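You operate a simulated robot arm through the tools that you are given. There is no shell and no other tool. Be economical: measure what you need, move in short steps, check, and stop when the job is done.

The job below is to be done with a simulated two-armed robot. You get a single attempt, and the scene is never put back.

JOB
Take the brown paper roll from the top of the grey cabinet and leave it on top of the black reel there. Put the cardboard core on the top of the grey cabinet away on the middle bay of the core rack. Put one of the cans from the green table on the left bay of the core rack. Put the left coil card on the top of the blue chest. Take the red clamp and put it on the top of the blue chest. The order is free. Set down upright: brown paper roll, cardboard core, can, left coil card, red clamp.

It is judged by the outcome, as a careful person would: the job done as asked, and still so three seconds after it is handed in. It fails if anything else is knocked over, pushed out of place, dropped, spilled or broken.

ROBOT AND FRAMES
Two 6-joint arms with two-finger parallel grippers on one trunk, on a base that drives. Base frame: it is fixed to the floor where the robot stands at the start and does not move with it; the origin is under the middle of the robot, x ahead of it, y to its left, z up. Units: m, rad, N and s.
The left shoulder is at the start at [-0.077, 0.177, 0.832], the right one opposite. With the tool pointing down near the work surface each hand reaches from about 0.44 to 0.54 m from the robot's upright axis, wherever it stands, measured 20 degrees to its own side. Places, roughly: brown paper roll [0.5, 0, 1]; can (6x6x8 cm) [0.4, -2, 0.9]; cardboard core [0.75, -0.25, 1]; left bay of the core rack (23x40 cm) [0.52, -0.54, 0.8]; left coil card [-1.5, 9.25, 0.25]; middle bay of the core rack [0.5, -0.8, 0.8]; red clamp (11x4x6 cm) [-2.4, 9.8, 1]; reel [0.5, -0.25, 1]; top of the blue chest [-6.3, 8.4, 0.9]. Payload 1.57 kg a hand.
The TCP of each hand is the grasp point between the finger pads, 0.03 m short of the fingertips. In the tool frame z runs along the fingers and y along their closing line. The gripper opens to 0.08 m. The fingers are 0.017 m wide and 0.012 m thick; the gripper's body (0.04 by 0.082 m) begins 0.08 m behind the TCP.
Orientation is that of the tool frame in the base frame, as a unit quaternion [w, x, y, z]. With the fingers straight down and closing along the base's y, the tool's x points along the base's -x, its y along +y and its z along -z.

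CONTROLS
- The arms move only by the tool jog_arm. It takes "left_targets", "right_targets" or both (then of equal length, played together; a hand with none holds still); each is a list of rows, each a list of 7 numbers: the gripper command, from -1 (shut) to 1 (fully open), values between in proportion, then the shift along the tool's x, y, z in m, then the turn, a rotation vector about the tool's x, y, z in rad. In form: [[jaw, x, y, z, rx, ry, rz], ...]. A call has 1 to 20 rows; each row is the pose to reach, as a shift and turn from the pose commanded when the call began, along the tool's axes at that moment. Rows are played at 5 a second. More than 0.05 m and 0.15 rad between two rows, or a gripper value outside its range, and nothing of the call is played. A pose out of reach is approached as far as the arm can. The call stops where the force on the tool passes 40 N (or 10 N more than at its start, if that is more) or the arm is blocked; 0.2 s more then pass. The fingers move at their own pace (about 0.072 m/s each) and stop on an object; they squeeze with about 38 N. The grip force told is the motor's: it shows also when the fingers shut on nothing. Time passes only in rows, and 0.2 s behind the last, so rows that repeat a pose let the fingers close. It gives the time, the measured TCP pose, the force on the tool (base axes), the opening and the grip force at its end, in the units of the frame above (readings bear some noise), with the torque about the TCP (base axes, N m) and any sound that the robot's microphone picked up.
- Cameras (640 x 400 px; columns grow to the right, rows downward): "scene" is now at [0.0373, -0.0318, 1.571]; the picture's right is [-0.38, -0.92, 0.00], its down [-0.55, 0.23, -0.80] and it looks along [0.74, -0.31, -0.60] (base axes); focal length 296 px, centre (320, 200). "left" rides on the left gripper at [0.072, 0.007, -0.122] in its tool frame; the picture's right is [-0.09, 1.00, 0.00], its down [-0.84, -0.08, -0.54] and it looks along [-0.54, -0.05, 0.84] (tool axes); focal length 238 px, centre (320, 200). "right" rides on the right gripper at [0.072, -0.007, -0.122] in its tool frame; the picture's right is [0.09, 1.00, 0.00], its down [-0.84, 0.08, -0.54] and it looks along [-0.54, 0.05, 0.84] (tool axes); focal length 238 px, centre (320, 200). There is no depth. A picture from a camera that has moved, and an enlarged one, comes with that camera's place and axes in the base frame and with its lens.
- capture(camera): a new picture of that camera. No time passes.
- move_column(by): slides the trunk up (or, below 0, down) by that many m; the arms and the scene camera ride with it, the base frame stays. It gives what a move gives, with no picture.
- drive_base(legs): drives the robot by 1 to 6 legs, each [ahead, left, turn to the left] in m, m and rad, along the robot's own axes; the way and the turn of a leg run together, so that a leg with both is an arc; at most 1.5 m and 3.142 rad a leg. The arms and the cameras ride along, it lands a little off, and it stops where it bumps. It gives what a move gives.
- aim_head(pan, tilt): turns the head with the scene camera to pan (to the left, within 2.496 rad either way) and tilt (down, from -0.506 to 1.204), counted from straight ahead of the robot. It gives what a move gives.
- close_up(camera, box): a new picture of the part [left, top, right, bottom] of that camera's present view, enlarged. No time passes.
- job_done(): hands the job in; it is judged then, once.

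Go step by step. Nothing tells you exact positions but the pictures and the camera data: compare them with the known pose of the tool, close in by small moves and look again before you grip or let go. The budget is 165 turns and 122 pictures, counting those below and the enlarged ones. Unless the task says otherwise, let go and move clear before handing in, and close with one line.

The tools are called after "Emit:" as a command line: name --argument value ..., lists and objects as JSON in quotes. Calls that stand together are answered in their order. jog_arm: Moves the arms, as the interface text tells. Its arguments: {"type":"object","properties":{"left_targets":{"type":"array","items":{"type":"array","items":{"type":"number"}}},"right_targets":{"type":"array","items":{"type":"array","items":{"type":"number"}}}},"required":[]} The other tools are called the same way: move_column (by) slides the trunk up or down; drive_base (legs) drives the base; aim_head (pan, tilt) turns the head that bears the scene camera; capture (camera) takes a picture; close_up (camera, box) takes an enlarged picture of a part of a camera's view; job_done () hands the job in.

At the start:

```text
t: 0.0
left_tcp_pos: [0.4135, -0.0018, 1.2678]
left_tool_rot: [0.0, -0.001, 1.0, 0.0]
left_wrist_force: [-0.4, 0.1, -0.5]
left_ft_torque: [-0.01, -0.04, 0.04]
left_opening: 0.0801
left_finger_force: 0.0
right_tcp_pos: [0.3104, -0.3623, 1.3057]
right_tool_rot: [0.0, 0.0, 1.0, -0.001]
right_wrist_force: [-0.7, -0.5, -0.7]
right_ft_torque: [0.04, 0.02, 0.04]
right_opening: 0.0801
right_finger_force: 0.0
trunk travel left (down, up): [-0.275, 0.053]
robot x, y, heading: [-0.0031, 0.0024, -0.003]
head pan, tilt: [-0.394, 0.641]
```

scene: 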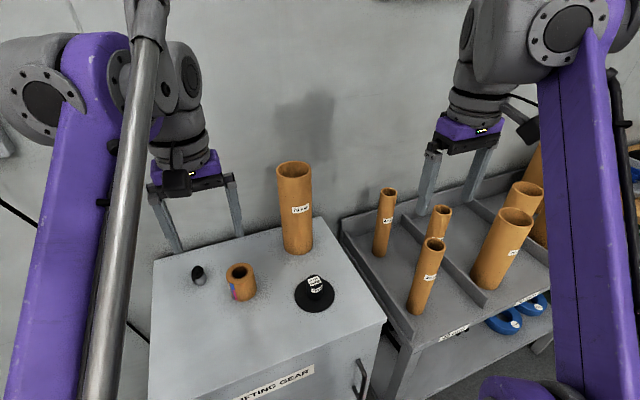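
right: 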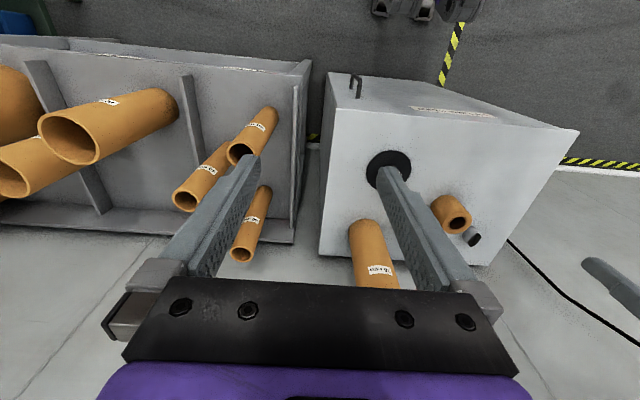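
left: 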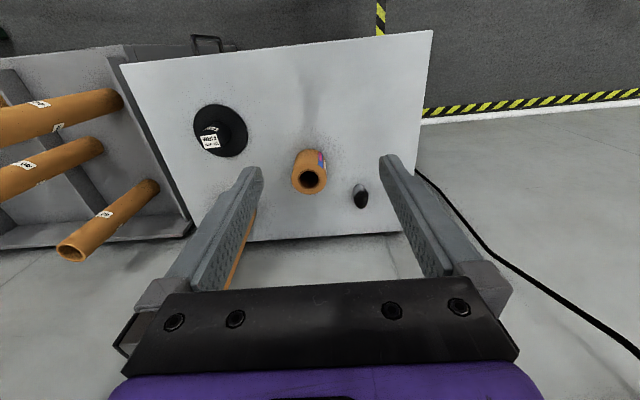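

I see the cabinet top with a short brown roll, the black reel, a tall core and a small dark item, with the rack to the right. I'll enlarge the view to measure these things.

Emit:
close_up --camera "scene" --box '[150, 140, 390, 340]'

Emit:
close_up --camera "left" --box '[180, 80, 420, 230]'

Emit:
close_up --camera "scene" --box '[330, 130, 630, 350]'

```text
2.00 times, centred on (270, 240) of scene
camera zoom: at [0.0373, -0.0318, 1.571], right [-0.38, -0.92, 0.0], down [-0.55, 0.23, -0.8], along [0.74, -0.31, -0.6], focal length 592 px, centre (420, 120)
```

zoom: 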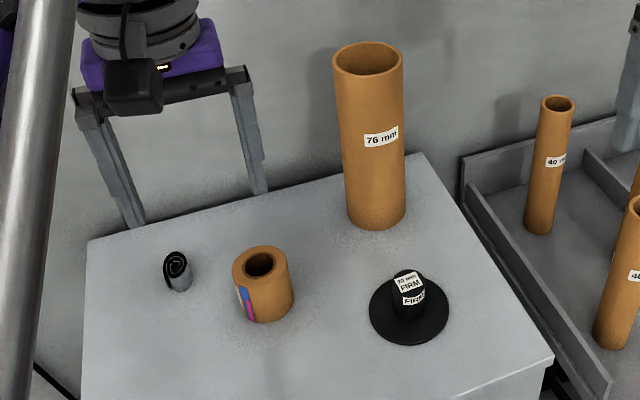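

```text
2.67 times, centred on (300, 155) of left
camera zoom: at [0.3417, 0.005, 1.39], right [0.09, 1.0, 0.0], down [0.84, -0.08, 0.54], along [0.54, -0.05, -0.84], focal length 636 px, centre (373, 320)
```

zoom: 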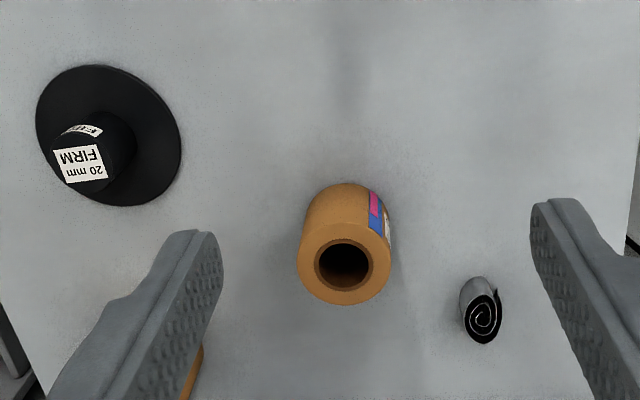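

```text
1.82 times, centred on (480, 240) of scene
camera zoom: at [0.0373, -0.0318, 1.571], right [-0.38, -0.92, 0.0], down [-0.55, 0.23, -0.8], along [0.74, -0.31, -0.6], focal length 538 px, centre (29, 127)
```

zoom: 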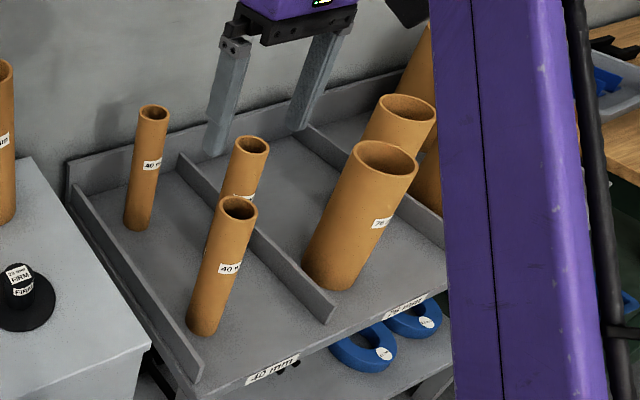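

The roll stands at about (0.55, -0.035) with its top at z≈1.0, the reel's hub at (0.46, -0.19), and the big core (about 9 cm wide, so only its wall can be gripped) at (0.66, -0.22). I'll look down to see how much room the base has ahead.

Emit:
aim_head --pan 0.0 --tilt 1.2

Emit:
capture --camera "scene"

```text
t: 1.0
left_tcp_pos: [0.4135, -0.0014, 1.2682]
left_tool_rot: [0.0, 0.0, 1.0, 0.0]
left_wrist_force: [-0.1, 0.9, -0.5]
left_ft_torque: [-0.01, -0.02, 0.01]
left_opening: 0.08
left_finger_force: 0.0
right_tcp_pos: [0.3108, -0.3625, 1.3065]
right_tool_rot: [0.0, 0.0, 1.0, -0.001]
right_wrist_force: [-0.4, 0.6, 0.5]
right_ft_torque: [0.01, 0.01, 0.05]
right_opening: 0.0801
right_finger_force: 0.0
trunk travel left (down, up): [-0.275, 0.053]
robot x, y, heading: [-0.0009, 0.0027, -0.002]
head pan, tilt: [0.0, 1.201]
```

```text
115 pictures are left
camera scene: at [0.0129, 0.0017, 1.53], right [0.0, -1.0, 0.0], down [-0.93, 0.0, -0.36], along [0.36, 0.0, -0.93], focal length 296 px, centre (320, 200)
```

scene: 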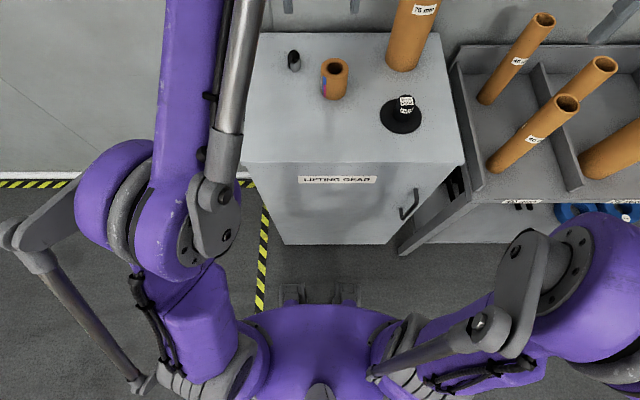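

The base front is near x≈0.15 and the cabinet front near 0.36, so there is about 0.2 m to spare. I'll drive forward and to the right so that roll and reel are both in the left hand's reach.

Emit:
drive_base --legs '[[0.0, -0.19, 0.0], [0.06, 0.0, 0.0]]'

Emit:
aim_head --pan 0.0 --tilt 0.9

Emit:
capture --camera "left"

Emit:
capture --camera "scene"

```text
t: 3.8
left_tcp_pos: [0.4722, -0.1896, 1.2676]
left_tool_rot: [0.0, 0.0, 1.0, 0.0]
left_wrist_force: [-0.4, 0.0, -1.2]
left_ft_torque: [-0.01, 0.02, 0.01]
left_opening: 0.0801
left_finger_force: 0.0
right_tcp_pos: [0.3682, -0.5493, 1.3063]
right_tool_rot: [0.001, 0.0, 1.0, 0.001]
right_wrist_force: [0.3, 0.0, 0.4]
right_ft_torque: [0.04, 0.06, -0.01]
right_opening: 0.0801
right_finger_force: 0.1
trunk travel left (down, up): [-0.275, 0.053]
robot x, y, heading: [0.0583, -0.1875, -0.001]
head pan, tilt: [0.0, 1.201]
```

```text
t: 4.6
left_tcp_pos: [0.4723, -0.1877, 1.2683]
left_tool_rot: [0.0, 0.0, 1.0, 0.0]
left_wrist_force: [0.4, -0.7, 0.1]
left_ft_torque: [0.01, -0.01, 0.02]
left_opening: 0.0799
left_finger_force: 0.0
right_tcp_pos: [0.3699, -0.5486, 1.3063]
right_tool_rot: [-0.001, 0.0, 1.0, 0.001]
right_wrist_force: [-0.1, 0.2, 0.6]
right_ft_torque: [-0.02, -0.02, 0.0]
right_opening: 0.0802
right_finger_force: 0.1
trunk travel left (down, up): [-0.275, 0.053]
robot x, y, heading: [0.0555, -0.1856, 0.002]
head pan, tilt: [0.0, 0.901]
```

```text
114 pictures are left
camera left: at [0.4002, -0.1813, 1.3901], right [0.09, 1.0, 0.0], down [0.84, -0.08, 0.54], along [0.54, -0.05, -0.84], focal length 238 px, centre (320, 200)
```

left: 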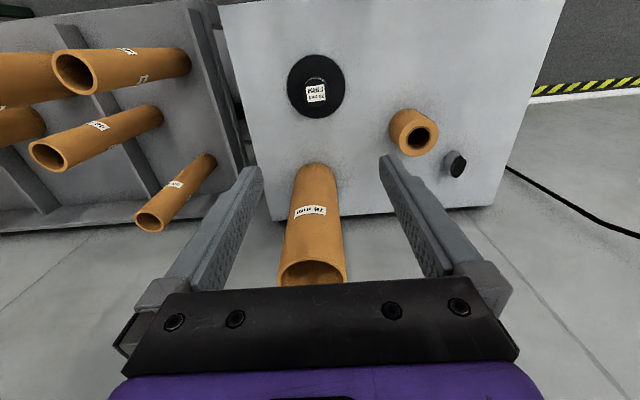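

```text
113 pictures are left
camera scene: at [0.0909, -0.1847, 1.5497], right [0.0, -1.0, 0.0], down [-0.78, 0.0, -0.62], along [0.62, 0.0, -0.78], focal length 296 px, centre (320, 200)
```

scene: 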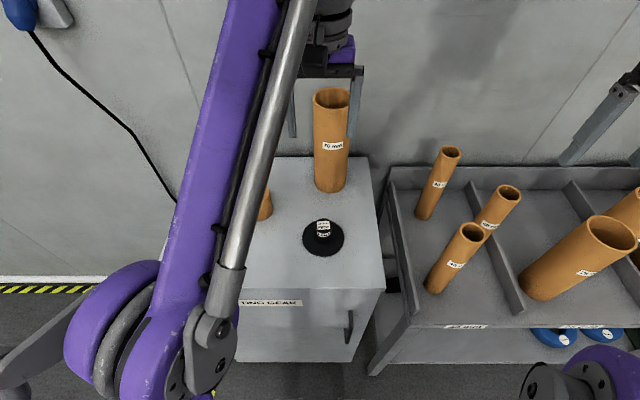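

The view agrees within a centimetre. I'll move the left hand above the roll and look again.

Emit:
jog_arm --left_targets '[[1, 0, 0.04, 0, 0, 0, 0], [1, -0.015, 0.08, 0, 0, 0, 0], [1, -0.03, 0.12, 0, 0, 0, 0], [1, -0.05, 0.155, 0, 0, 0, 0], [1, -0.073, 0.16, 0.04, 0, 0, 0], [1, -0.073, 0.16, 0.085, 0, 0, 0], [1, -0.073, 0.16, 0.13, 0, 0, 0], [1, -0.073, 0.16, 0.148, 0, 0, 0], [1, -0.073, 0.16, 0.148, 0, 0, 0]]'

Emit:
capture --camera "left"

```text
t: 6.6
left_tcp_pos: [0.6068, -0.028, 1.1488]
left_tool_rot: [-0.001, 0.0, 1.0, 0.0]
left_wrist_force: [-0.6, 0.6, 0.4]
left_ft_torque: [0.02, 0.02, -0.01]
left_opening: 0.0803
left_finger_force: 0.1
left hand out of reach, approached as far as the arm can: row 5, 6, 7, 8, 9
right_tcp_pos: [0.3693, -0.5496, 1.3061]
right_tool_rot: [0.001, 0.0, 1.0, -0.001]
right_wrist_force: [0.4, -0.6, -0.4]
right_ft_torque: [0.01, -0.01, -0.01]
right_opening: 0.0799
right_finger_force: 0.0
trunk travel left (down, up): [-0.275, 0.053]
robot x, y, heading: [0.0573, -0.1815, -0.002]
head pan, tilt: [0.0, 0.901]
```

```text
112 pictures are left
camera left: at [0.5345, -0.0199, 1.2702], right [0.09, 1.0, 0.0], down [0.84, -0.08, 0.54], along [0.54, -0.05, -0.84], focal length 238 px, centre (320, 200)
```

left: 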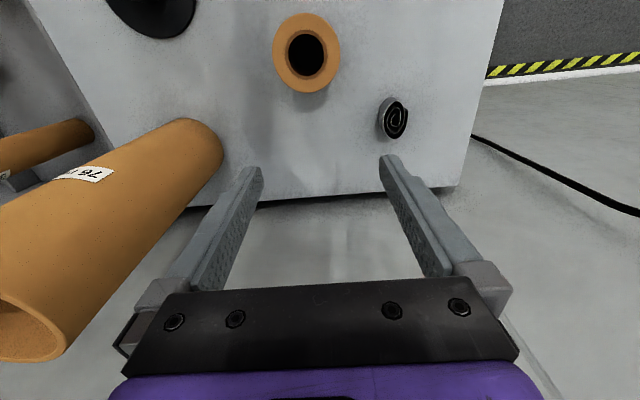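

The arm came to rest at x≈0.607, farther out than asked, apparently a near-limit at this height. I'll probe a lower pose closer to the roll in small steps.

Emit:
jog_arm --left_targets '[[1, 0.0, 0, 0.02, 0, 0, 0], [1, 0.0, 0, 0.04, 0, 0, 0], [1, 0.0, 0, 0.06, 0, 0, 0]]'

```text
t: 7.4
left_tcp_pos: [0.6238, -0.0298, 1.0928]
left_tool_rot: [-0.001, -0.001, 1.0, 0.0]
left_wrist_force: [-0.1, 0.9, 1.1]
left_ft_torque: [0.01, 0.0, 0.0]
left_opening: 0.0799
left_finger_force: 0.0
left hand out of reach, approached as far as the arm can: row 1, 2, 3
right_tcp_pos: [0.3691, -0.5483, 1.3059]
right_tool_rot: [0.0, 0.001, 1.0, 0.0]
right_wrist_force: [0.1, -0.3, 1.2]
right_ft_torque: [0.03, 0.04, 0.01]
right_opening: 0.0802
right_finger_force: 0.1
trunk travel left (down, up): [-0.275, 0.053]
robot x, y, heading: [0.0567, -0.188, -0.001]
head pan, tilt: [0.0, 0.901]
```

So the arm can't fold in closer at this trunk height: the hand needs to sit higher over the shoulder. I'll raise the hand, then lower the trunk so the low grasp comes into reach.

Emit:
jog_arm --left_targets '[[1, 0, 0, -0.04, 0, 0, 0], [1, 0, 0, -0.08, 0, 0, 0], [1, 0, 0, -0.12, 0, 0, 0], [1, 0, 0, -0.16, 0, 0, 0], [1, 0, 0, -0.2, 0, 0, 0], [1, 0, 0, -0.2, 0, 0, 0]]'

```text
t: 8.8
left_tcp_pos: [0.5683, -0.0301, 1.2268]
left_tool_rot: [0.0, -0.001, 1.0, 0.0]
left_wrist_force: [0.1, 0.3, 0.0]
left_ft_torque: [0.01, -0.02, 0.0]
left_opening: 0.0797
left_finger_force: 0.1
left hand out of reach, approached as far as the arm can: row 2, 3, 4, 5, 6
right_tcp_pos: [0.3694, -0.5491, 1.3076]
right_tool_rot: [0.001, 0.001, 1.0, 0.0]
right_wrist_force: [-0.2, -0.6, 0.1]
right_ft_torque: [0.0, -0.01, 0.01]
right_opening: 0.0798
right_finger_force: 0.0
trunk travel left (down, up): [-0.275, 0.053]
robot x, y, heading: [0.0616, -0.1854, -0.001]
head pan, tilt: [0.0, 0.901]
```

The arm's reach with the tool down is a thin shell around the shoulder, so I'll use the trunk for vertical moves and the base for the long ones. Next I centre the hand over the roll and lower the trunk partway.

Emit:
jog_arm --left_targets '[[1, 0.01, 0, 0, 0, 0, 0], [1, 0.02, 0, 0, 0, 0, 0], [1, 0.02, 0, 0, 0, 0, 0]]'

Emit:
move_column --by -0.13

Emit:
capture --camera "left"

```text
t: 9.6
left_tcp_pos: [0.5545, -0.028, 1.2323]
left_tool_rot: [-0.001, 0.0, 1.0, 0.0]
left_wrist_force: [-0.2, -0.4, 0.6]
left_ft_torque: [0.04, -0.01, 0.0]
left_opening: 0.0801
left_finger_force: 0.1
left hand out of reach, approached as far as the arm can: row 2, 3
right_tcp_pos: [0.3698, -0.5503, 1.3071]
right_tool_rot: [0.0, 0.0, 1.0, 0.001]
right_wrist_force: [-0.2, 0.5, -0.7]
right_ft_torque: [-0.01, 0.0, 0.01]
right_opening: 0.0801
right_finger_force: 0.1
trunk travel left (down, up): [-0.275, 0.053]
robot x, y, heading: [0.0571, -0.1867, -0.0]
head pan, tilt: [0.0, 0.901]
```

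```text
t: 11.2
left_tcp_pos: [0.5513, -0.0296, 1.0766]
left_tool_rot: [-0.025, 0.001, 1.0, 0.0]
left_wrist_force: [-0.3, 0.2, 0.9]
left_ft_torque: [-0.04, -0.02, 0.01]
left_opening: 0.08
left_finger_force: 0.0
right_tcp_pos: [0.3678, -0.5489, 1.1774]
right_tool_rot: [0.0, -0.001, 1.0, 0.001]
right_wrist_force: [-0.4, -0.1, -0.1]
right_ft_torque: [-0.01, 0.05, 0.01]
right_opening: 0.0798
right_finger_force: 0.0
trunk travel left (down, up): [-0.145, 0.183]
robot x, y, heading: [0.0583, -0.1868, 0.003]
head pan, tilt: [0.0, 0.901]
```

```text
111 pictures are left
camera left: at [0.4853, -0.0216, 1.2022], right [0.09, 1.0, 0.0], down [0.86, -0.08, 0.5], along [0.5, -0.05, -0.87], focal length 238 px, centre (320, 200)
```

left: 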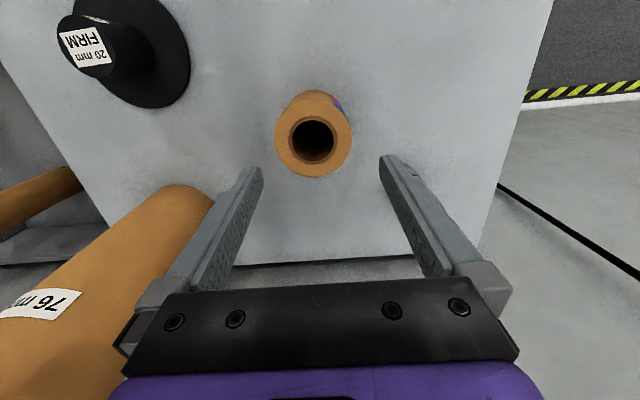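

The hand tilted slightly at its limit; the roll reads (0.545, -0.034). I'll straighten the tool and recentre.

Emit:
jog_arm --left_targets '[[1, 0.003, -0.003, 0, 0, -0.025, 0], [1, 0.006, -0.005, 0, 0, -0.05, 0], [1, 0.006, -0.005, 0, 0, -0.05, 0]]'

```text
t: 12.0
left_tcp_pos: [0.5518, -0.0336, 1.0825]
left_tool_rot: [0.0, 0.0, 1.0, 0.0]
left_wrist_force: [0.4, 1.0, 0.1]
left_ft_torque: [-0.04, 0.0, 0.0]
left_opening: 0.0799
left_finger_force: 0.1
left hand out of reach, approached as far as the arm can: row 2, 3
right_tcp_pos: [0.3697, -0.5488, 1.1773]
right_tool_rot: [0.0, 0.0, 1.0, 0.0]
right_wrist_force: [-1.1, -0.2, -0.2]
right_ft_torque: [0.0, -0.01, 0.0]
right_opening: 0.0799
right_finger_force: 0.0
trunk travel left (down, up): [-0.145, 0.183]
robot x, y, heading: [0.0568, -0.1867, -0.0]
head pan, tilt: [0.0, 0.901]
```

Straight again and centred. I'll lower the trunk a bit and check from the hand's camera before the fingers pass the roll's top.

Emit:
move_column --by -0.05

Emit:
capture --camera "left"

```text
t: 12.9
left_tcp_pos: [0.5506, -0.0336, 1.0319]
left_tool_rot: [0.001, 0.0, 1.0, 0.0]
left_wrist_force: [0.7, 0.3, -0.6]
left_ft_torque: [-0.03, 0.0, 0.0]
left_opening: 0.0801
left_finger_force: 0.1
right_tcp_pos: [0.3697, -0.549, 1.1249]
right_tool_rot: [0.0, 0.0, 1.0, 0.0]
right_wrist_force: [0.3, -0.6, 0.2]
right_ft_torque: [0.0, -0.03, -0.01]
right_opening: 0.0803
right_finger_force: 0.1
trunk travel left (down, up): [-0.095, 0.233]
robot x, y, heading: [0.0599, -0.1884, 0.003]
head pan, tilt: [0.0, 0.901]
```

```text
110 pictures are left
camera left: at [0.4795, -0.0265, 1.1548], right [0.09, 1.0, 0.0], down [0.84, -0.08, 0.54], along [0.54, -0.05, -0.84], focal length 238 px, centre (320, 200)
```

left: 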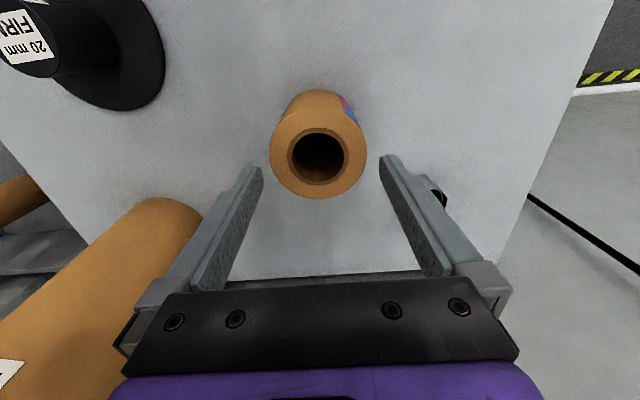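

The roll sits centred between the fingers in y and about 8 mm nearer in x. I'll lower further, then shift and close.

Emit:
move_column --by -0.055

Emit:
jog_arm --left_targets '[[1, 0.004, 0, 0.0, 0, 0, 0], [1, 0.008, 0, 0.005, 0, 0, 0], [1, 0.008, 0, 0.01, 0, 0, 0]]'

Emit:
capture --camera "left"

```text
t: 13.9
left_tcp_pos: [0.557, -0.0341, 0.9767]
left_tool_rot: [-0.003, 0.0, 1.0, 0.0]
left_wrist_force: [-0.9, -0.4, 0.2]
left_ft_torque: [0.01, 0.0, 0.03]
left_opening: 0.0799
left_finger_force: 0.1
right_tcp_pos: [0.3682, -0.5494, 1.0718]
right_tool_rot: [0.0, 0.0, 1.0, 0.0]
right_wrist_force: [-1.0, -0.5, 0.2]
right_ft_torque: [0.0, 0.0, -0.01]
right_opening: 0.0801
right_finger_force: 0.0
trunk travel left (down, up): [-0.04, 0.288]
robot x, y, heading: [0.0589, -0.1839, -0.003]
head pan, tilt: [0.0, 0.901]
```

```text
t: 14.7
left_tcp_pos: [0.5468, -0.0344, 0.9705]
left_tool_rot: [-0.001, 0.0, 1.0, -0.001]
left_wrist_force: [0.8, -0.3, 16.7]
left_ft_torque: [0.07, 0.05, 0.05]
left_opening: 0.0798
left_finger_force: 0.0
right_tcp_pos: [0.3688, -0.5492, 1.0716]
right_tool_rot: [0.0, 0.0, 1.0, -0.001]
right_wrist_force: [-0.4, -0.8, 0.6]
right_ft_torque: [0.01, 0.01, 0.0]
right_opening: 0.0802
right_finger_force: 0.0
trunk travel left (down, up): [-0.04, 0.288]
robot x, y, heading: [0.0611, -0.1854, -0.002]
head pan, tilt: [0.0, 0.901]
stopped in row 3 (left hand): the force on the tool passed its limit at 57 N (the readings are from after the stop); the commanded pose is now the measured one
```

```text
109 pictures are left
camera left: at [0.4746, -0.0266, 1.0923], right [0.09, 1.0, 0.0], down [0.84, -0.08, 0.54], along [0.54, -0.05, -0.84], focal length 238 px, centre (320, 200)
```

left: 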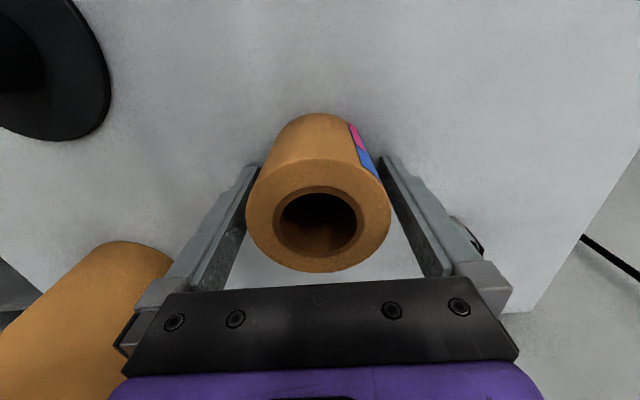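

The fingertips touched the cabinet top, so the surface is at z≈0.94. I lift 5 mm and grip the roll.

Emit:
jog_arm --left_targets '[[1, 0, 0, -0.005, 0, 0, 0], [-1, 0, 0, -0.005, 0, 0, 0], [-1, 0, 0, -0.005, 0, 0, 0], [-1, 0, 0, -0.005, 0, 0, 0], [-1, 0, 0, -0.005, 0, 0, 0]]'

Emit:
move_column --by 0.12

Emit:
aim_head --pan 0.0 --tilt 0.95

Emit:
capture --camera "scene"

Emit:
capture --camera "left"

```text
t: 15.9
left_tcp_pos: [0.549, -0.0339, 0.9738]
left_tool_rot: [0.0, 0.0, 1.0, -0.001]
left_wrist_force: [0.2, 1.0, 0.3]
left_ft_torque: [0.0, 0.0, 0.01]
left_opening: 0.0614
left_finger_force: 38.2
right_tcp_pos: [0.3691, -0.5493, 1.072]
right_tool_rot: [0.0, -0.001, 1.0, 0.001]
right_wrist_force: [-0.9, 0.0, -0.1]
right_ft_torque: [-0.01, -0.01, 0.01]
right_opening: 0.0802
right_finger_force: 0.0
trunk travel left (down, up): [-0.04, 0.288]
robot x, y, heading: [0.0617, -0.1853, 0.001]
head pan, tilt: [0.0, 0.901]
```

```text
t: 17.4
left_tcp_pos: [0.5491, -0.0345, 1.0935]
left_tool_rot: [0.0, 0.0, 1.0, 0.0]
left_wrist_force: [0.2, 0.0, 0.1]
left_ft_torque: [-0.04, 0.01, 0.0]
left_opening: 0.0617
left_finger_force: 37.9
right_tcp_pos: [0.3696, -0.5496, 1.1911]
right_tool_rot: [0.0, 0.001, 1.0, 0.0]
right_wrist_force: [-0.5, -0.7, 0.4]
right_ft_torque: [-0.01, 0.02, 0.03]
right_opening: 0.0801
right_finger_force: 0.1
trunk travel left (down, up): [-0.16, 0.168]
robot x, y, heading: [0.0581, -0.1848, 0.0]
head pan, tilt: [0.0, 0.901]
```

```text
t: 18.0
left_tcp_pos: [0.5476, -0.0342, 1.0939]
left_tool_rot: [0.0, 0.0, 1.0, 0.001]
left_wrist_force: [-0.3, -0.2, -1.1]
left_ft_torque: [-0.01, -0.05, 0.01]
left_opening: 0.0612
left_finger_force: 38.3
right_tcp_pos: [0.3699, -0.5494, 1.1909]
right_tool_rot: [0.0, -0.001, 1.0, 0.0]
right_wrist_force: [0.1, 1.0, 0.7]
right_ft_torque: [0.02, -0.03, 0.01]
right_opening: 0.0802
right_finger_force: 0.0
trunk travel left (down, up): [-0.16, 0.168]
robot x, y, heading: [0.0595, -0.1905, -0.002]
head pan, tilt: [0.0, 0.949]
```

```text
108 pictures are left
camera scene: at [0.0953, -0.1847, 1.431], right [0.0, -1.0, 0.0], down [-0.81, 0.0, -0.58], along [0.58, 0.0, -0.81], focal length 296 px, centre (320, 200)
```

scene: 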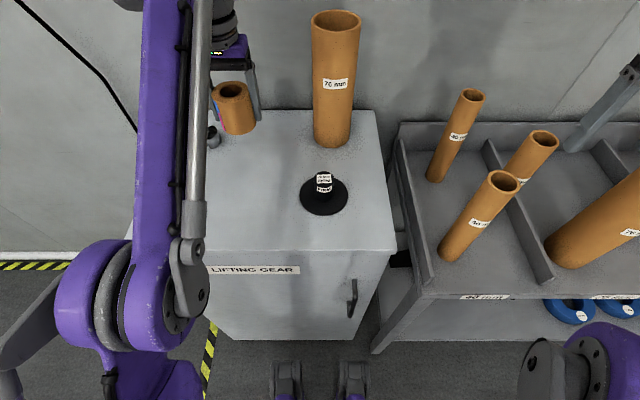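

```text
107 pictures are left
camera left: at [0.4759, -0.0263, 1.2162], right [0.09, 1.0, 0.0], down [0.84, -0.08, 0.54], along [0.54, -0.05, -0.84], focal length 238 px, centre (320, 200)
```

left: 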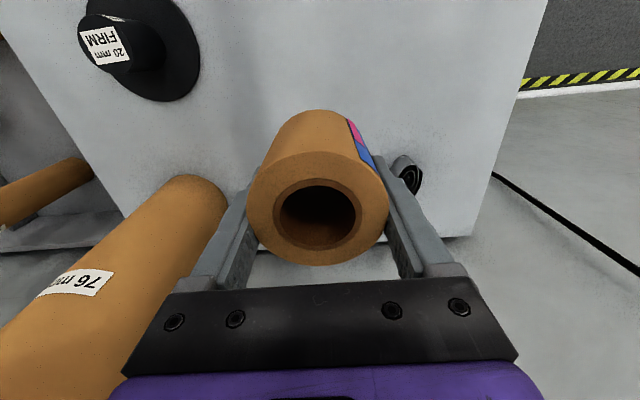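

The roll is held (about 6.2 cm wide), sitting ~11 mm nearer the robot than the TCP. I'll take a close look at the reel to see whether its hub goes into the roll's bore.

Emit:
close_up --camera "scene" --box '[280, 150, 376, 230]'

Emit:
close_up --camera "left" --box '[60, 0, 220, 110]'

Emit:
close_up --camera "left" --box '[230, 100, 410, 280]'

```text
5.00 times, centred on (328, 190) of scene
camera zoom: at [0.0953, -0.1847, 1.431], right [0.0, -1.0, 0.0], down [-0.81, 0.0, -0.58], along [0.58, 0.0, -0.81], focal length 1481 px, centre (280, 250)
```

zoom: 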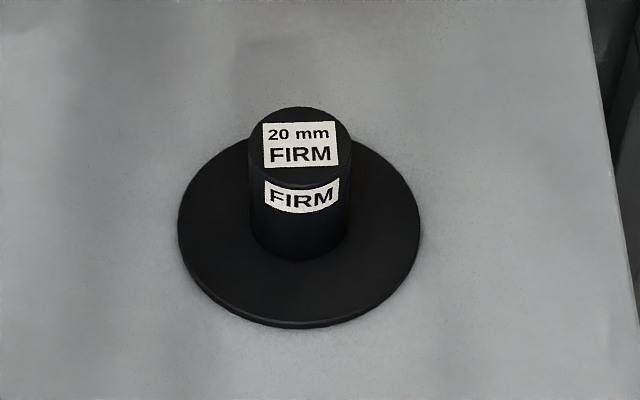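

```text
3.64 times, centred on (140, 55) of left
camera zoom: at [0.4759, -0.0263, 1.2162], right [0.09, 1.0, 0.0], down [0.84, -0.08, 0.54], along [0.54, -0.05, -0.84], focal length 867 px, centre (974, 727)
```

zoom: 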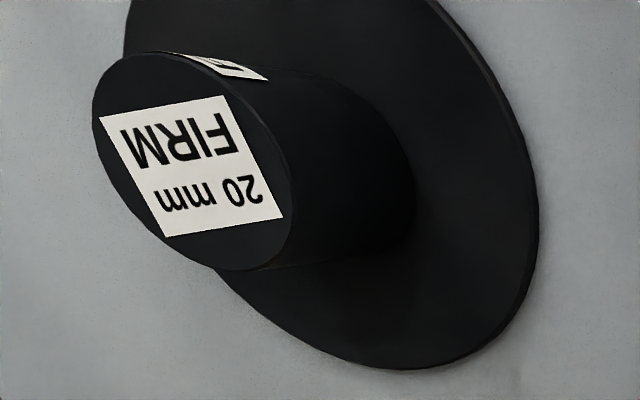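

```text
2.22 times, centred on (320, 190) of left
camera zoom: at [0.4759, -0.0263, 1.2162], right [0.09, 1.0, 0.0], down [0.84, -0.08, 0.54], along [0.54, -0.05, -0.84], focal length 530 px, centre (320, 222)
```

zoom: 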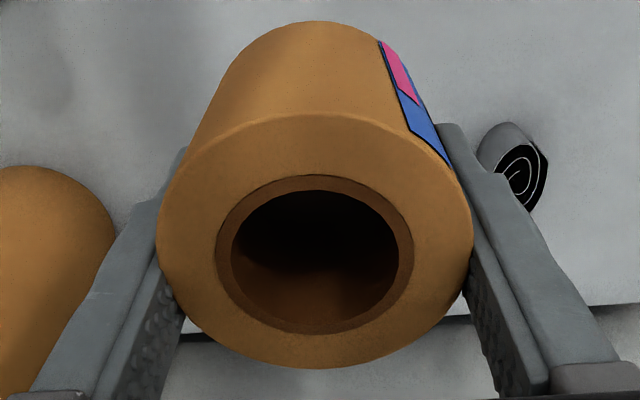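

The hub (≈39 mm wide, top at z≈0.995, centre ≈(0.459, -0.192)) is wider than the bore (≈32 mm), so the roll will rest on top of the hub. I'll carry it there with the base: back, then to the right.

Emit:
drive_base --legs '[[-0.078, 0.0, 0.0], [0.0, -0.156, 0.0]]'

Emit:
capture --camera "left"

Emit:
capture --camera "scene"

```text
t: 20.7
left_tcp_pos: [0.4694, -0.1936, 1.0948]
left_tool_rot: [0.0, 0.001, 1.0, 0.0]
left_wrist_force: [0.0, 0.2, -1.2]
left_ft_torque: [0.01, 0.0, 0.02]
left_opening: 0.0613
left_finger_force: 38.3
right_tcp_pos: [0.2899, -0.709, 1.1916]
right_tool_rot: [-0.001, 0.002, 1.0, 0.0]
right_wrist_force: [-0.2, -0.3, -0.6]
right_ft_torque: [-0.02, 0.03, -0.02]
right_opening: 0.0802
right_finger_force: 0.0
trunk travel left (down, up): [-0.16, 0.168]
robot x, y, heading: [-0.0205, -0.3461, 0.002]
head pan, tilt: [0.0, 0.949]
```

```text
103 pictures are left
camera left: at [0.3976, -0.1862, 1.2163], right [0.09, 1.0, 0.0], down [0.84, -0.08, 0.54], along [0.54, -0.05, -0.84], focal length 238 px, centre (320, 200)
```

left: 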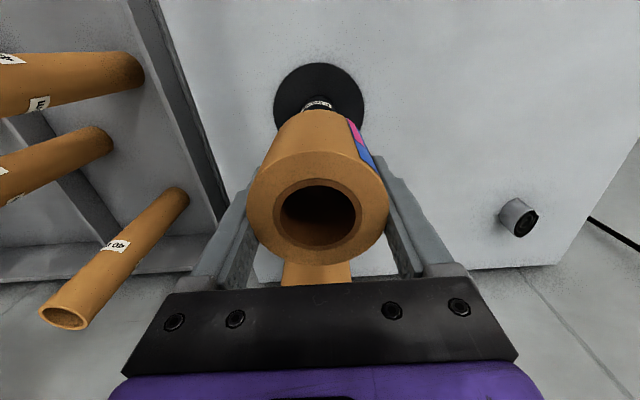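

```text
102 pictures are left
camera scene: at [0.0167, -0.344, 1.431], right [0.0, -1.0, 0.0], down [-0.81, 0.0, -0.58], along [0.58, 0.0, -0.81], focal length 296 px, centre (320, 200)
```

scene: 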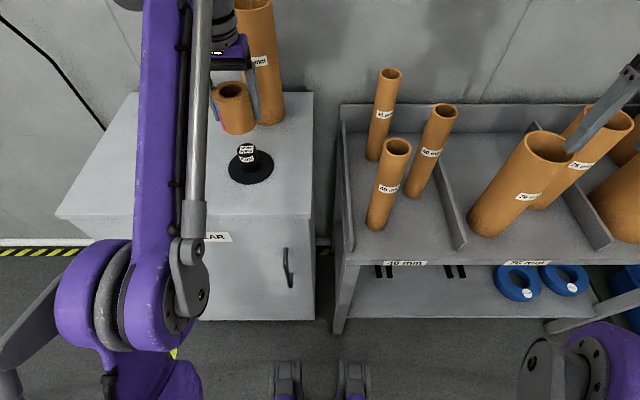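

The roll is nearly above the hub. I'll measure both more finely from a zoomed scene view.

Emit:
close_up --camera "scene" --box '[200, 60, 328, 200]'

Emit:
close_up --camera "left" --box '[230, 50, 410, 280]'

```text
2.86 times, centred on (264, 130) of scene
camera zoom: at [0.0167, -0.344, 1.431], right [0.0, -1.0, 0.0], down [-0.81, 0.0, -0.58], along [0.58, 0.0, -0.81], focal length 846 px, centre (480, 400)
```

zoom: 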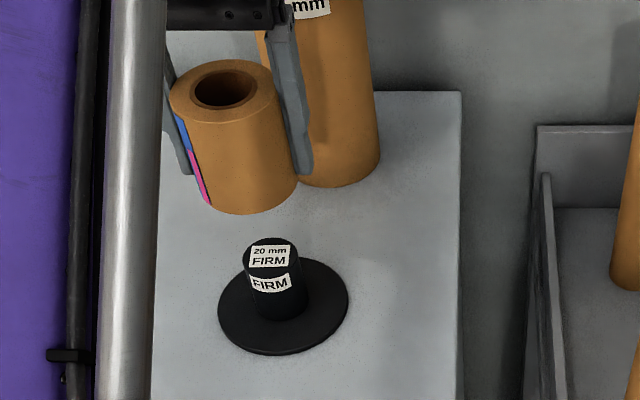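

```text
1.74 times, centred on (320, 165) of left
camera zoom: at [0.3976, -0.1862, 1.2163], right [0.09, 1.0, 0.0], down [0.84, -0.08, 0.54], along [0.54, -0.05, -0.84], focal length 414 px, centre (320, 261)
```

zoom: 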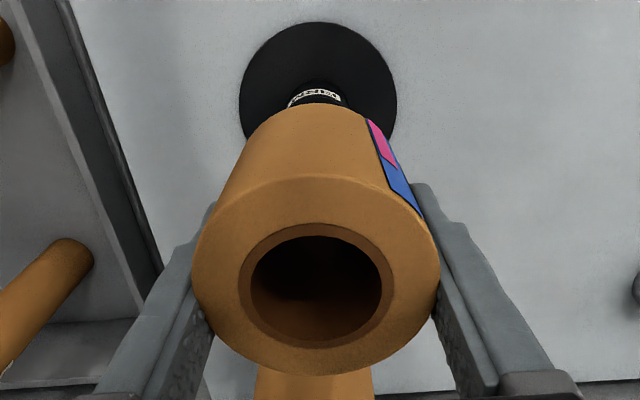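

Both views agree: the roll's axis is at (0.456, -0.192), the hub's at (0.460, -0.193). I'll correct 4 mm forward and lower to just above contact.

Emit:
jog_arm --left_targets '[[-1, -0.002, 0, 0, 0, 0, 0], [-1, -0.004, 0, 0, 0, 0, 0]]'

Emit:
move_column --by -0.056

Emit:
close_up --camera "scene" --box '[200, 60, 328, 200]'

```text
t: 21.3
left_tcp_pos: [0.474, -0.1937, 1.0937]
left_tool_rot: [0.0, 0.002, 1.0, 0.0]
left_wrist_force: [-0.4, 0.0, -1.0]
left_ft_torque: [-0.03, 0.01, -0.01]
left_opening: 0.0611
left_finger_force: 38.4
right_tcp_pos: [0.2894, -0.7089, 1.1913]
right_tool_rot: [0.001, 0.001, 1.0, 0.0]
right_wrist_force: [-0.7, 0.6, 0.7]
right_ft_torque: [-0.01, 0.01, 0.03]
right_opening: 0.0802
right_finger_force: 0.1
trunk travel left (down, up): [-0.16, 0.168]
robot x, y, heading: [-0.0184, -0.3465, -0.001]
head pan, tilt: [0.0, 0.949]
```

```text
t: 22.3
left_tcp_pos: [0.4731, -0.194, 1.0389]
left_tool_rot: [0.0, 0.001, 1.0, -0.001]
left_wrist_force: [-0.5, 0.0, -0.8]
left_ft_torque: [0.0, -0.02, 0.03]
left_opening: 0.0612
left_finger_force: 37.8
right_tcp_pos: [0.2897, -0.7088, 1.1352]
right_tool_rot: [0.0, 0.001, 1.0, -0.001]
right_wrist_force: [-0.4, -0.6, -0.2]
right_ft_torque: [-0.01, -0.03, -0.02]
right_opening: 0.0798
right_finger_force: 0.0
trunk travel left (down, up): [-0.104, 0.224]
robot x, y, heading: [-0.0174, -0.3445, -0.001]
head pan, tilt: [0.0, 0.949]
```

```text
2.86 times, centred on (264, 130) of scene
camera zoom: at [0.0298, -0.3437, 1.3723], right [0.0, -1.0, 0.0], down [-0.81, 0.0, -0.58], along [0.58, 0.0, -0.81], focal length 846 px, centre (480, 400)
```

zoom: 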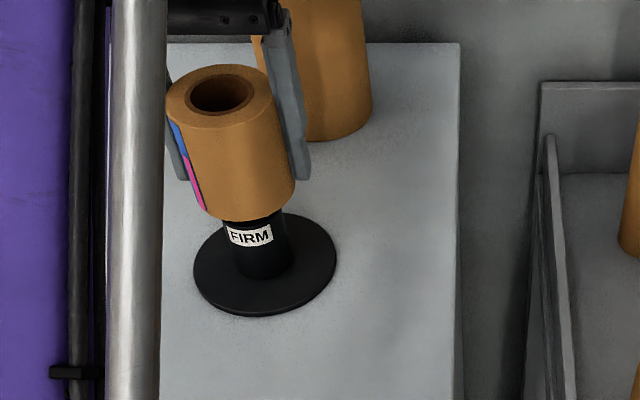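

The roll hangs about 1 cm above the hub, well aligned. I'll lower in small steps until the force shows contact.

Emit:
jog_arm --left_targets '[[-1, 0, 0, 0.003, 0, 0, 0], [-1, 0, 0, 0.006, 0, 0, 0], [-1, 0, 0, 0.008, 0, 0, 0]]'

Emit:
close_up --camera "scene" --box '[216, 70, 296, 170]'

```text
t: 23.1
left_tcp_pos: [0.4739, -0.1917, 1.03]
left_tool_rot: [0.0, 0.001, 1.0, 0.0]
left_wrist_force: [0.3, 0.0, -0.6]
left_ft_torque: [0.0, 0.01, -0.01]
left_opening: 0.0614
left_finger_force: 37.9
right_tcp_pos: [0.2904, -0.7083, 1.1356]
right_tool_rot: [0.001, 0.001, 1.0, 0.001]
right_wrist_force: [-0.2, 0.6, 0.5]
right_ft_torque: [0.03, 0.01, 0.02]
right_opening: 0.08
right_finger_force: 0.0
trunk travel left (down, up): [-0.104, 0.224]
robot x, y, heading: [-0.0214, -0.3468, -0.003]
head pan, tilt: [0.0, 0.949]
```

```text
4.00 times, centred on (256, 120) of scene
camera zoom: at [0.0301, -0.3437, 1.3722], right [0.0, -1.0, 0.0], down [-0.81, 0.0, -0.58], along [0.58, 0.0, -0.81], focal length 1184 px, centre (576, 520)
```

zoom: 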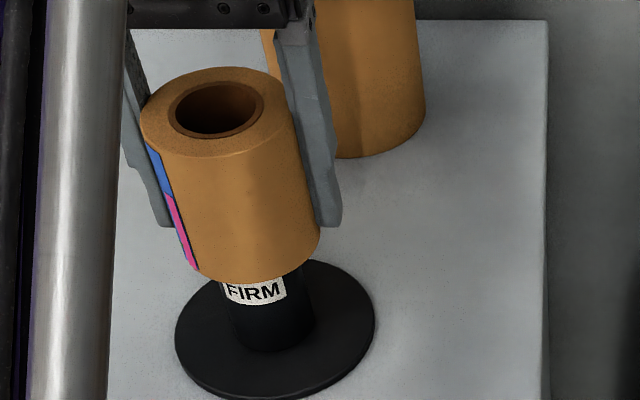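

Emit:
jog_arm --left_targets '[[-1, 0, 0, 0.0015, 0, 0, 0], [-1, 0, 0, 0.003, 0, 0, 0], [-1, 0, 0, 0.0045, 0, 0, 0]]'

```text
t: 23.9
left_tcp_pos: [0.473, -0.1938, 1.0267]
left_tool_rot: [0.001, 0.001, 1.0, -0.001]
left_wrist_force: [14.1, 2.8, 38.1]
left_ft_torque: [-0.05, 0.4, 0.03]
left_opening: 0.0612
left_finger_force: 38.2
right_tcp_pos: [0.2901, -0.7101, 1.1358]
right_tool_rot: [-0.001, 0.001, 1.0, 0.0]
right_wrist_force: [0.2, 0.0, -0.3]
right_ft_torque: [0.0, 0.0, 0.01]
right_opening: 0.0799
right_finger_force: 0.0
trunk travel left (down, up): [-0.104, 0.224]
robot x, y, heading: [-0.0205, -0.3436, -0.005]
head pan, tilt: [0.0, 0.949]
```

Contact at TCP z≈1.027, which matches the roll resting on the hub's top, though the push is off-centre. I'll relieve the force and look.

Emit:
jog_arm --left_targets '[[-1, 0, 0, -0.0015, 0, 0, 0], [-1, 0, 0, -0.002, 0, 0, 0]]'

Emit:
close_up --camera "scene" --box '[216, 70, 296, 170]'

Emit:
capture --camera "left"

```text
t: 24.5
left_tcp_pos: [0.4728, -0.1933, 1.0276]
left_tool_rot: [0.001, 0.002, 1.0, 0.001]
left_wrist_force: [7.1, 1.1, 19.2]
left_ft_torque: [0.03, 0.06, 0.03]
left_opening: 0.0612
left_finger_force: 38.1
right_tcp_pos: [0.2893, -0.7096, 1.136]
right_tool_rot: [0.0, 0.001, 1.0, 0.0]
right_wrist_force: [-0.5, -0.3, -0.7]
right_ft_torque: [-0.01, 0.0, -0.05]
right_opening: 0.0799
right_finger_force: 0.1
trunk travel left (down, up): [-0.104, 0.224]
robot x, y, heading: [-0.0206, -0.3495, 0.0]
head pan, tilt: [0.0, 0.949]
```

```text
4.00 times, centred on (256, 120) of scene
camera zoom: at [0.0295, -0.3441, 1.3722], right [0.0, -1.0, 0.0], down [-0.81, 0.0, -0.58], along [0.58, 0.0, -0.81], focal length 1184 px, centre (576, 520)
```

zoom: 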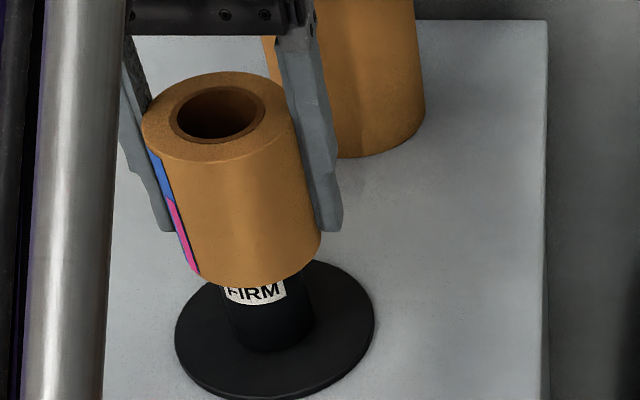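

```text
96 pictures are left
camera left: at [0.401, -0.1861, 1.1496], right [0.09, 1.0, 0.0], down [0.84, -0.08, 0.54], along [0.54, -0.05, -0.84], focal length 238 px, centre (320, 200)
```

left: 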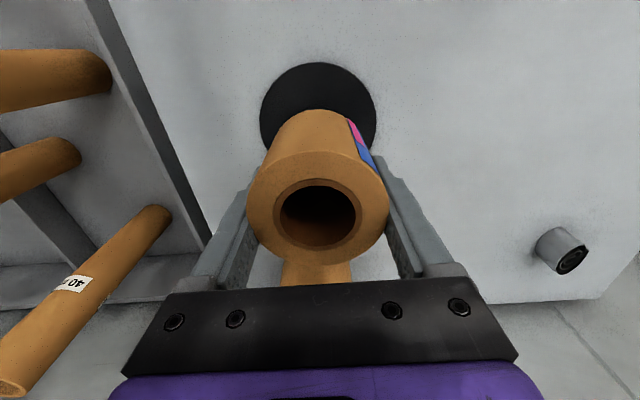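

Centred contact now. I'll unload the rest, open, and check that the roll stands.

Emit:
jog_arm --left_targets '[[-1, 0, 0, -0.0008, 0, 0, 0], [-0.2, 0, 0, -0.0008, 0, 0, 0], [0.6, 0, 0, -0.0008, 0, 0, 0], [1, 0, 0, -0.0008, 0, 0, 0], [1, 0, 0, -0.0008, 0, 0, 0]]'

Emit:
close_up --camera "scene" --box '[216, 70, 296, 170]'

Emit:
capture --camera "left"

```text
t: 25.7
left_tcp_pos: [0.473, -0.1927, 1.0285]
left_tool_rot: [0.0, 0.001, 1.0, -0.001]
left_wrist_force: [0.2, -0.2, -0.4]
left_ft_torque: [0.0, 0.04, -0.02]
left_opening: 0.0802
left_finger_force: 0.1
right_tcp_pos: [0.2904, -0.7085, 1.1351]
right_tool_rot: [0.0, 0.001, 1.0, 0.0]
right_wrist_force: [-0.4, 0.6, 0.1]
right_ft_torque: [0.01, -0.02, -0.03]
right_opening: 0.0802
right_finger_force: 0.0
trunk travel left (down, up): [-0.104, 0.224]
robot x, y, heading: [-0.0208, -0.3429, -0.004]
head pan, tilt: [0.0, 0.949]
```

```text
4.00 times, centred on (256, 120) of scene
camera zoom: at [0.03, -0.3438, 1.3722], right [0.0, -1.0, 0.0], down [-0.81, 0.0, -0.58], along [0.58, 0.0, -0.81], focal length 1184 px, centre (576, 520)
```

zoom: 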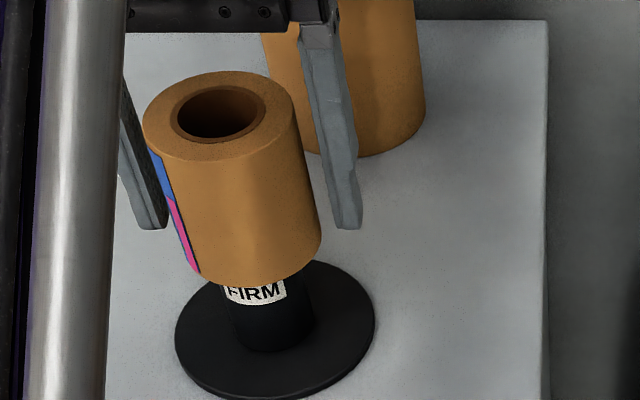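

```text
94 pictures are left
camera left: at [0.4014, -0.186, 1.1506], right [0.09, 1.0, 0.0], down [0.84, -0.08, 0.54], along [0.54, -0.05, -0.84], focal length 238 px, centre (320, 200)
```

left: 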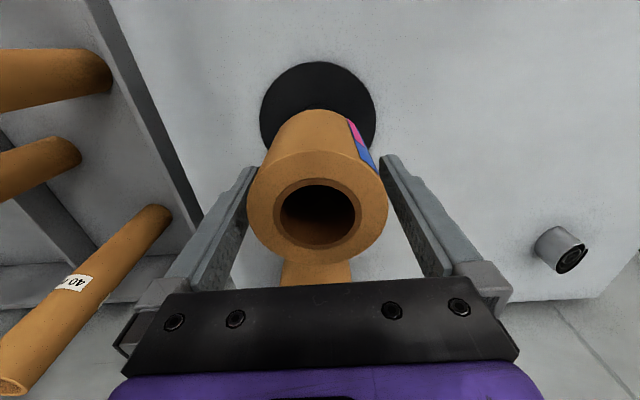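

The roll stands freely on the hub. I'll raise the trunk clear and survey the rack's middle bay.

Emit:
move_column --by 0.22

Emit:
aim_head --pan -0.55 --tilt 0.85

Emit:
capture --camera "scene"

Emit:
capture --camera "right"

Emit:
capture --camera "left"

```text
t: 28.0
left_tcp_pos: [0.4735, -0.1937, 1.2485]
left_tool_rot: [0.0, 0.001, 1.0, 0.0]
left_wrist_force: [-0.5, 0.1, 0.4]
left_ft_torque: [-0.01, -0.01, 0.0]
left_opening: 0.08
left_finger_force: 0.1
right_tcp_pos: [0.2893, -0.7089, 1.3563]
right_tool_rot: [0.0, 0.001, 1.0, -0.001]
right_wrist_force: [-0.5, -0.5, -0.2]
right_ft_torque: [0.0, -0.01, 0.01]
right_opening: 0.0799
right_finger_force: 0.0
trunk travel left (down, up): [-0.324, 0.004]
robot x, y, heading: [-0.0176, -0.344, -0.001]
head pan, tilt: [0.0, 0.949]
```

```text
t: 29.0
left_tcp_pos: [0.4741, -0.1933, 1.2476]
left_tool_rot: [-0.001, 0.001, 1.0, 0.001]
left_wrist_force: [0.2, -0.6, -0.5]
left_ft_torque: [-0.03, 0.01, -0.02]
left_opening: 0.0801
left_finger_force: 0.0
right_tcp_pos: [0.2903, -0.7085, 1.3544]
right_tool_rot: [0.0, 0.001, 1.0, 0.0]
right_wrist_force: [-0.3, -0.2, -0.3]
right_ft_torque: [-0.01, 0.0, -0.01]
right_opening: 0.0799
right_finger_force: 0.3
trunk travel left (down, up): [-0.324, 0.004]
robot x, y, heading: [-0.0238, -0.3453, -0.006]
head pan, tilt: [-0.55, 0.85]
```

```text
93 pictures are left
camera scene: at [0.0017, -0.3845, 1.6057], right [-0.52, -0.85, 0.0], down [-0.64, 0.39, -0.66], along [0.56, -0.35, -0.75], focal length 296 px, centre (320, 200)
```

scene: 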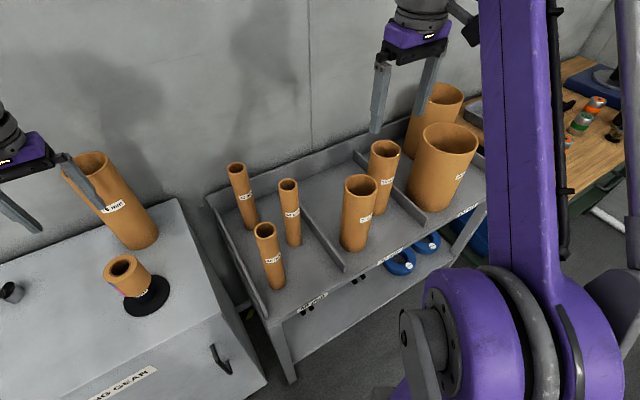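

```text
92 pictures are left
camera right: at [0.218, -0.716, 1.4781], right [-0.09, 1.0, 0.0], down [0.84, 0.08, 0.54], along [0.54, 0.05, -0.84], focal length 238 px, centre (320, 200)
```

right: 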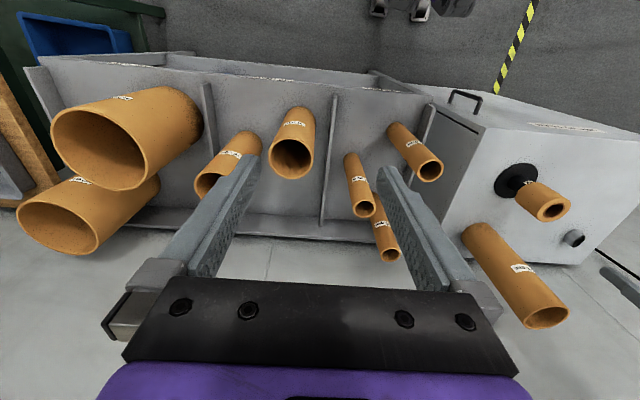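

```text
91 pictures are left
camera left: at [0.4017, -0.186, 1.3706], right [0.09, 1.0, 0.0], down [0.84, -0.08, 0.54], along [0.54, -0.05, -0.84], focal length 238 px, centre (320, 200)
```

left: 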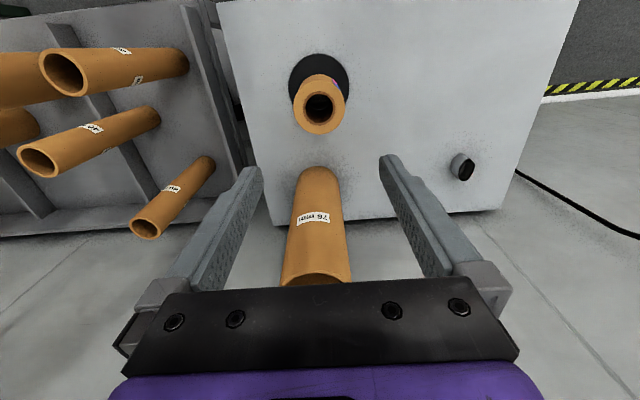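

The roll is placed. The big core stands at about (0.65, -0.217), too far to lift high when facing straight on, so I plan to turn 45° right and reach with the left arm toward its side. First I swing the left hand to its left at a safe height.

Emit:
jog_arm --left_targets '[[1, 0.0094, 0.0475, -0.0093, 0, 0, 0], [1, 0.022, 0.093, -0.0186, 0, 0, 0], [1, 0.038, 0.136, -0.0279, 0, 0, 0], [1, 0.058, 0.177, -0.0372, 0, 0, 0], [1, 0.0805, 0.216, -0.0465, 0, 0, 0], [1, 0.106, 0.252, -0.0558, 0, 0, 0], [1, 0.134, 0.285, -0.0651, 0, 0, 0], [1, 0.1645, 0.315, -0.0744, 0, 0, 0], [1, 0.1965, 0.3416, -0.0837, 0, 0, 0], [1, 0.231, 0.365, -0.093, 0, 0, 0], [1, 0.231, 0.365, -0.093, 0, 0, 0]]'

```text
t: 31.4
left_tcp_pos: [0.2443, 0.1696, 1.344]
left_tool_rot: [-0.001, 0.001, 1.0, 0.0]
left_wrist_force: [-0.5, 0.0, 0.1]
left_ft_torque: [-0.01, 0.01, -0.01]
left_opening: 0.0798
left_finger_force: 0.1
right_tcp_pos: [0.2904, -0.708, 1.3548]
right_tool_rot: [0.0, 0.001, 1.0, -0.001]
right_wrist_force: [-0.4, 0.2, 0.4]
right_ft_torque: [0.03, 0.02, 0.02]
right_opening: 0.0802
right_finger_force: 0.0
trunk travel left (down, up): [-0.324, 0.004]
robot x, y, heading: [-0.0174, -0.3459, -0.004]
head pan, tilt: [-0.55, 0.85]
```

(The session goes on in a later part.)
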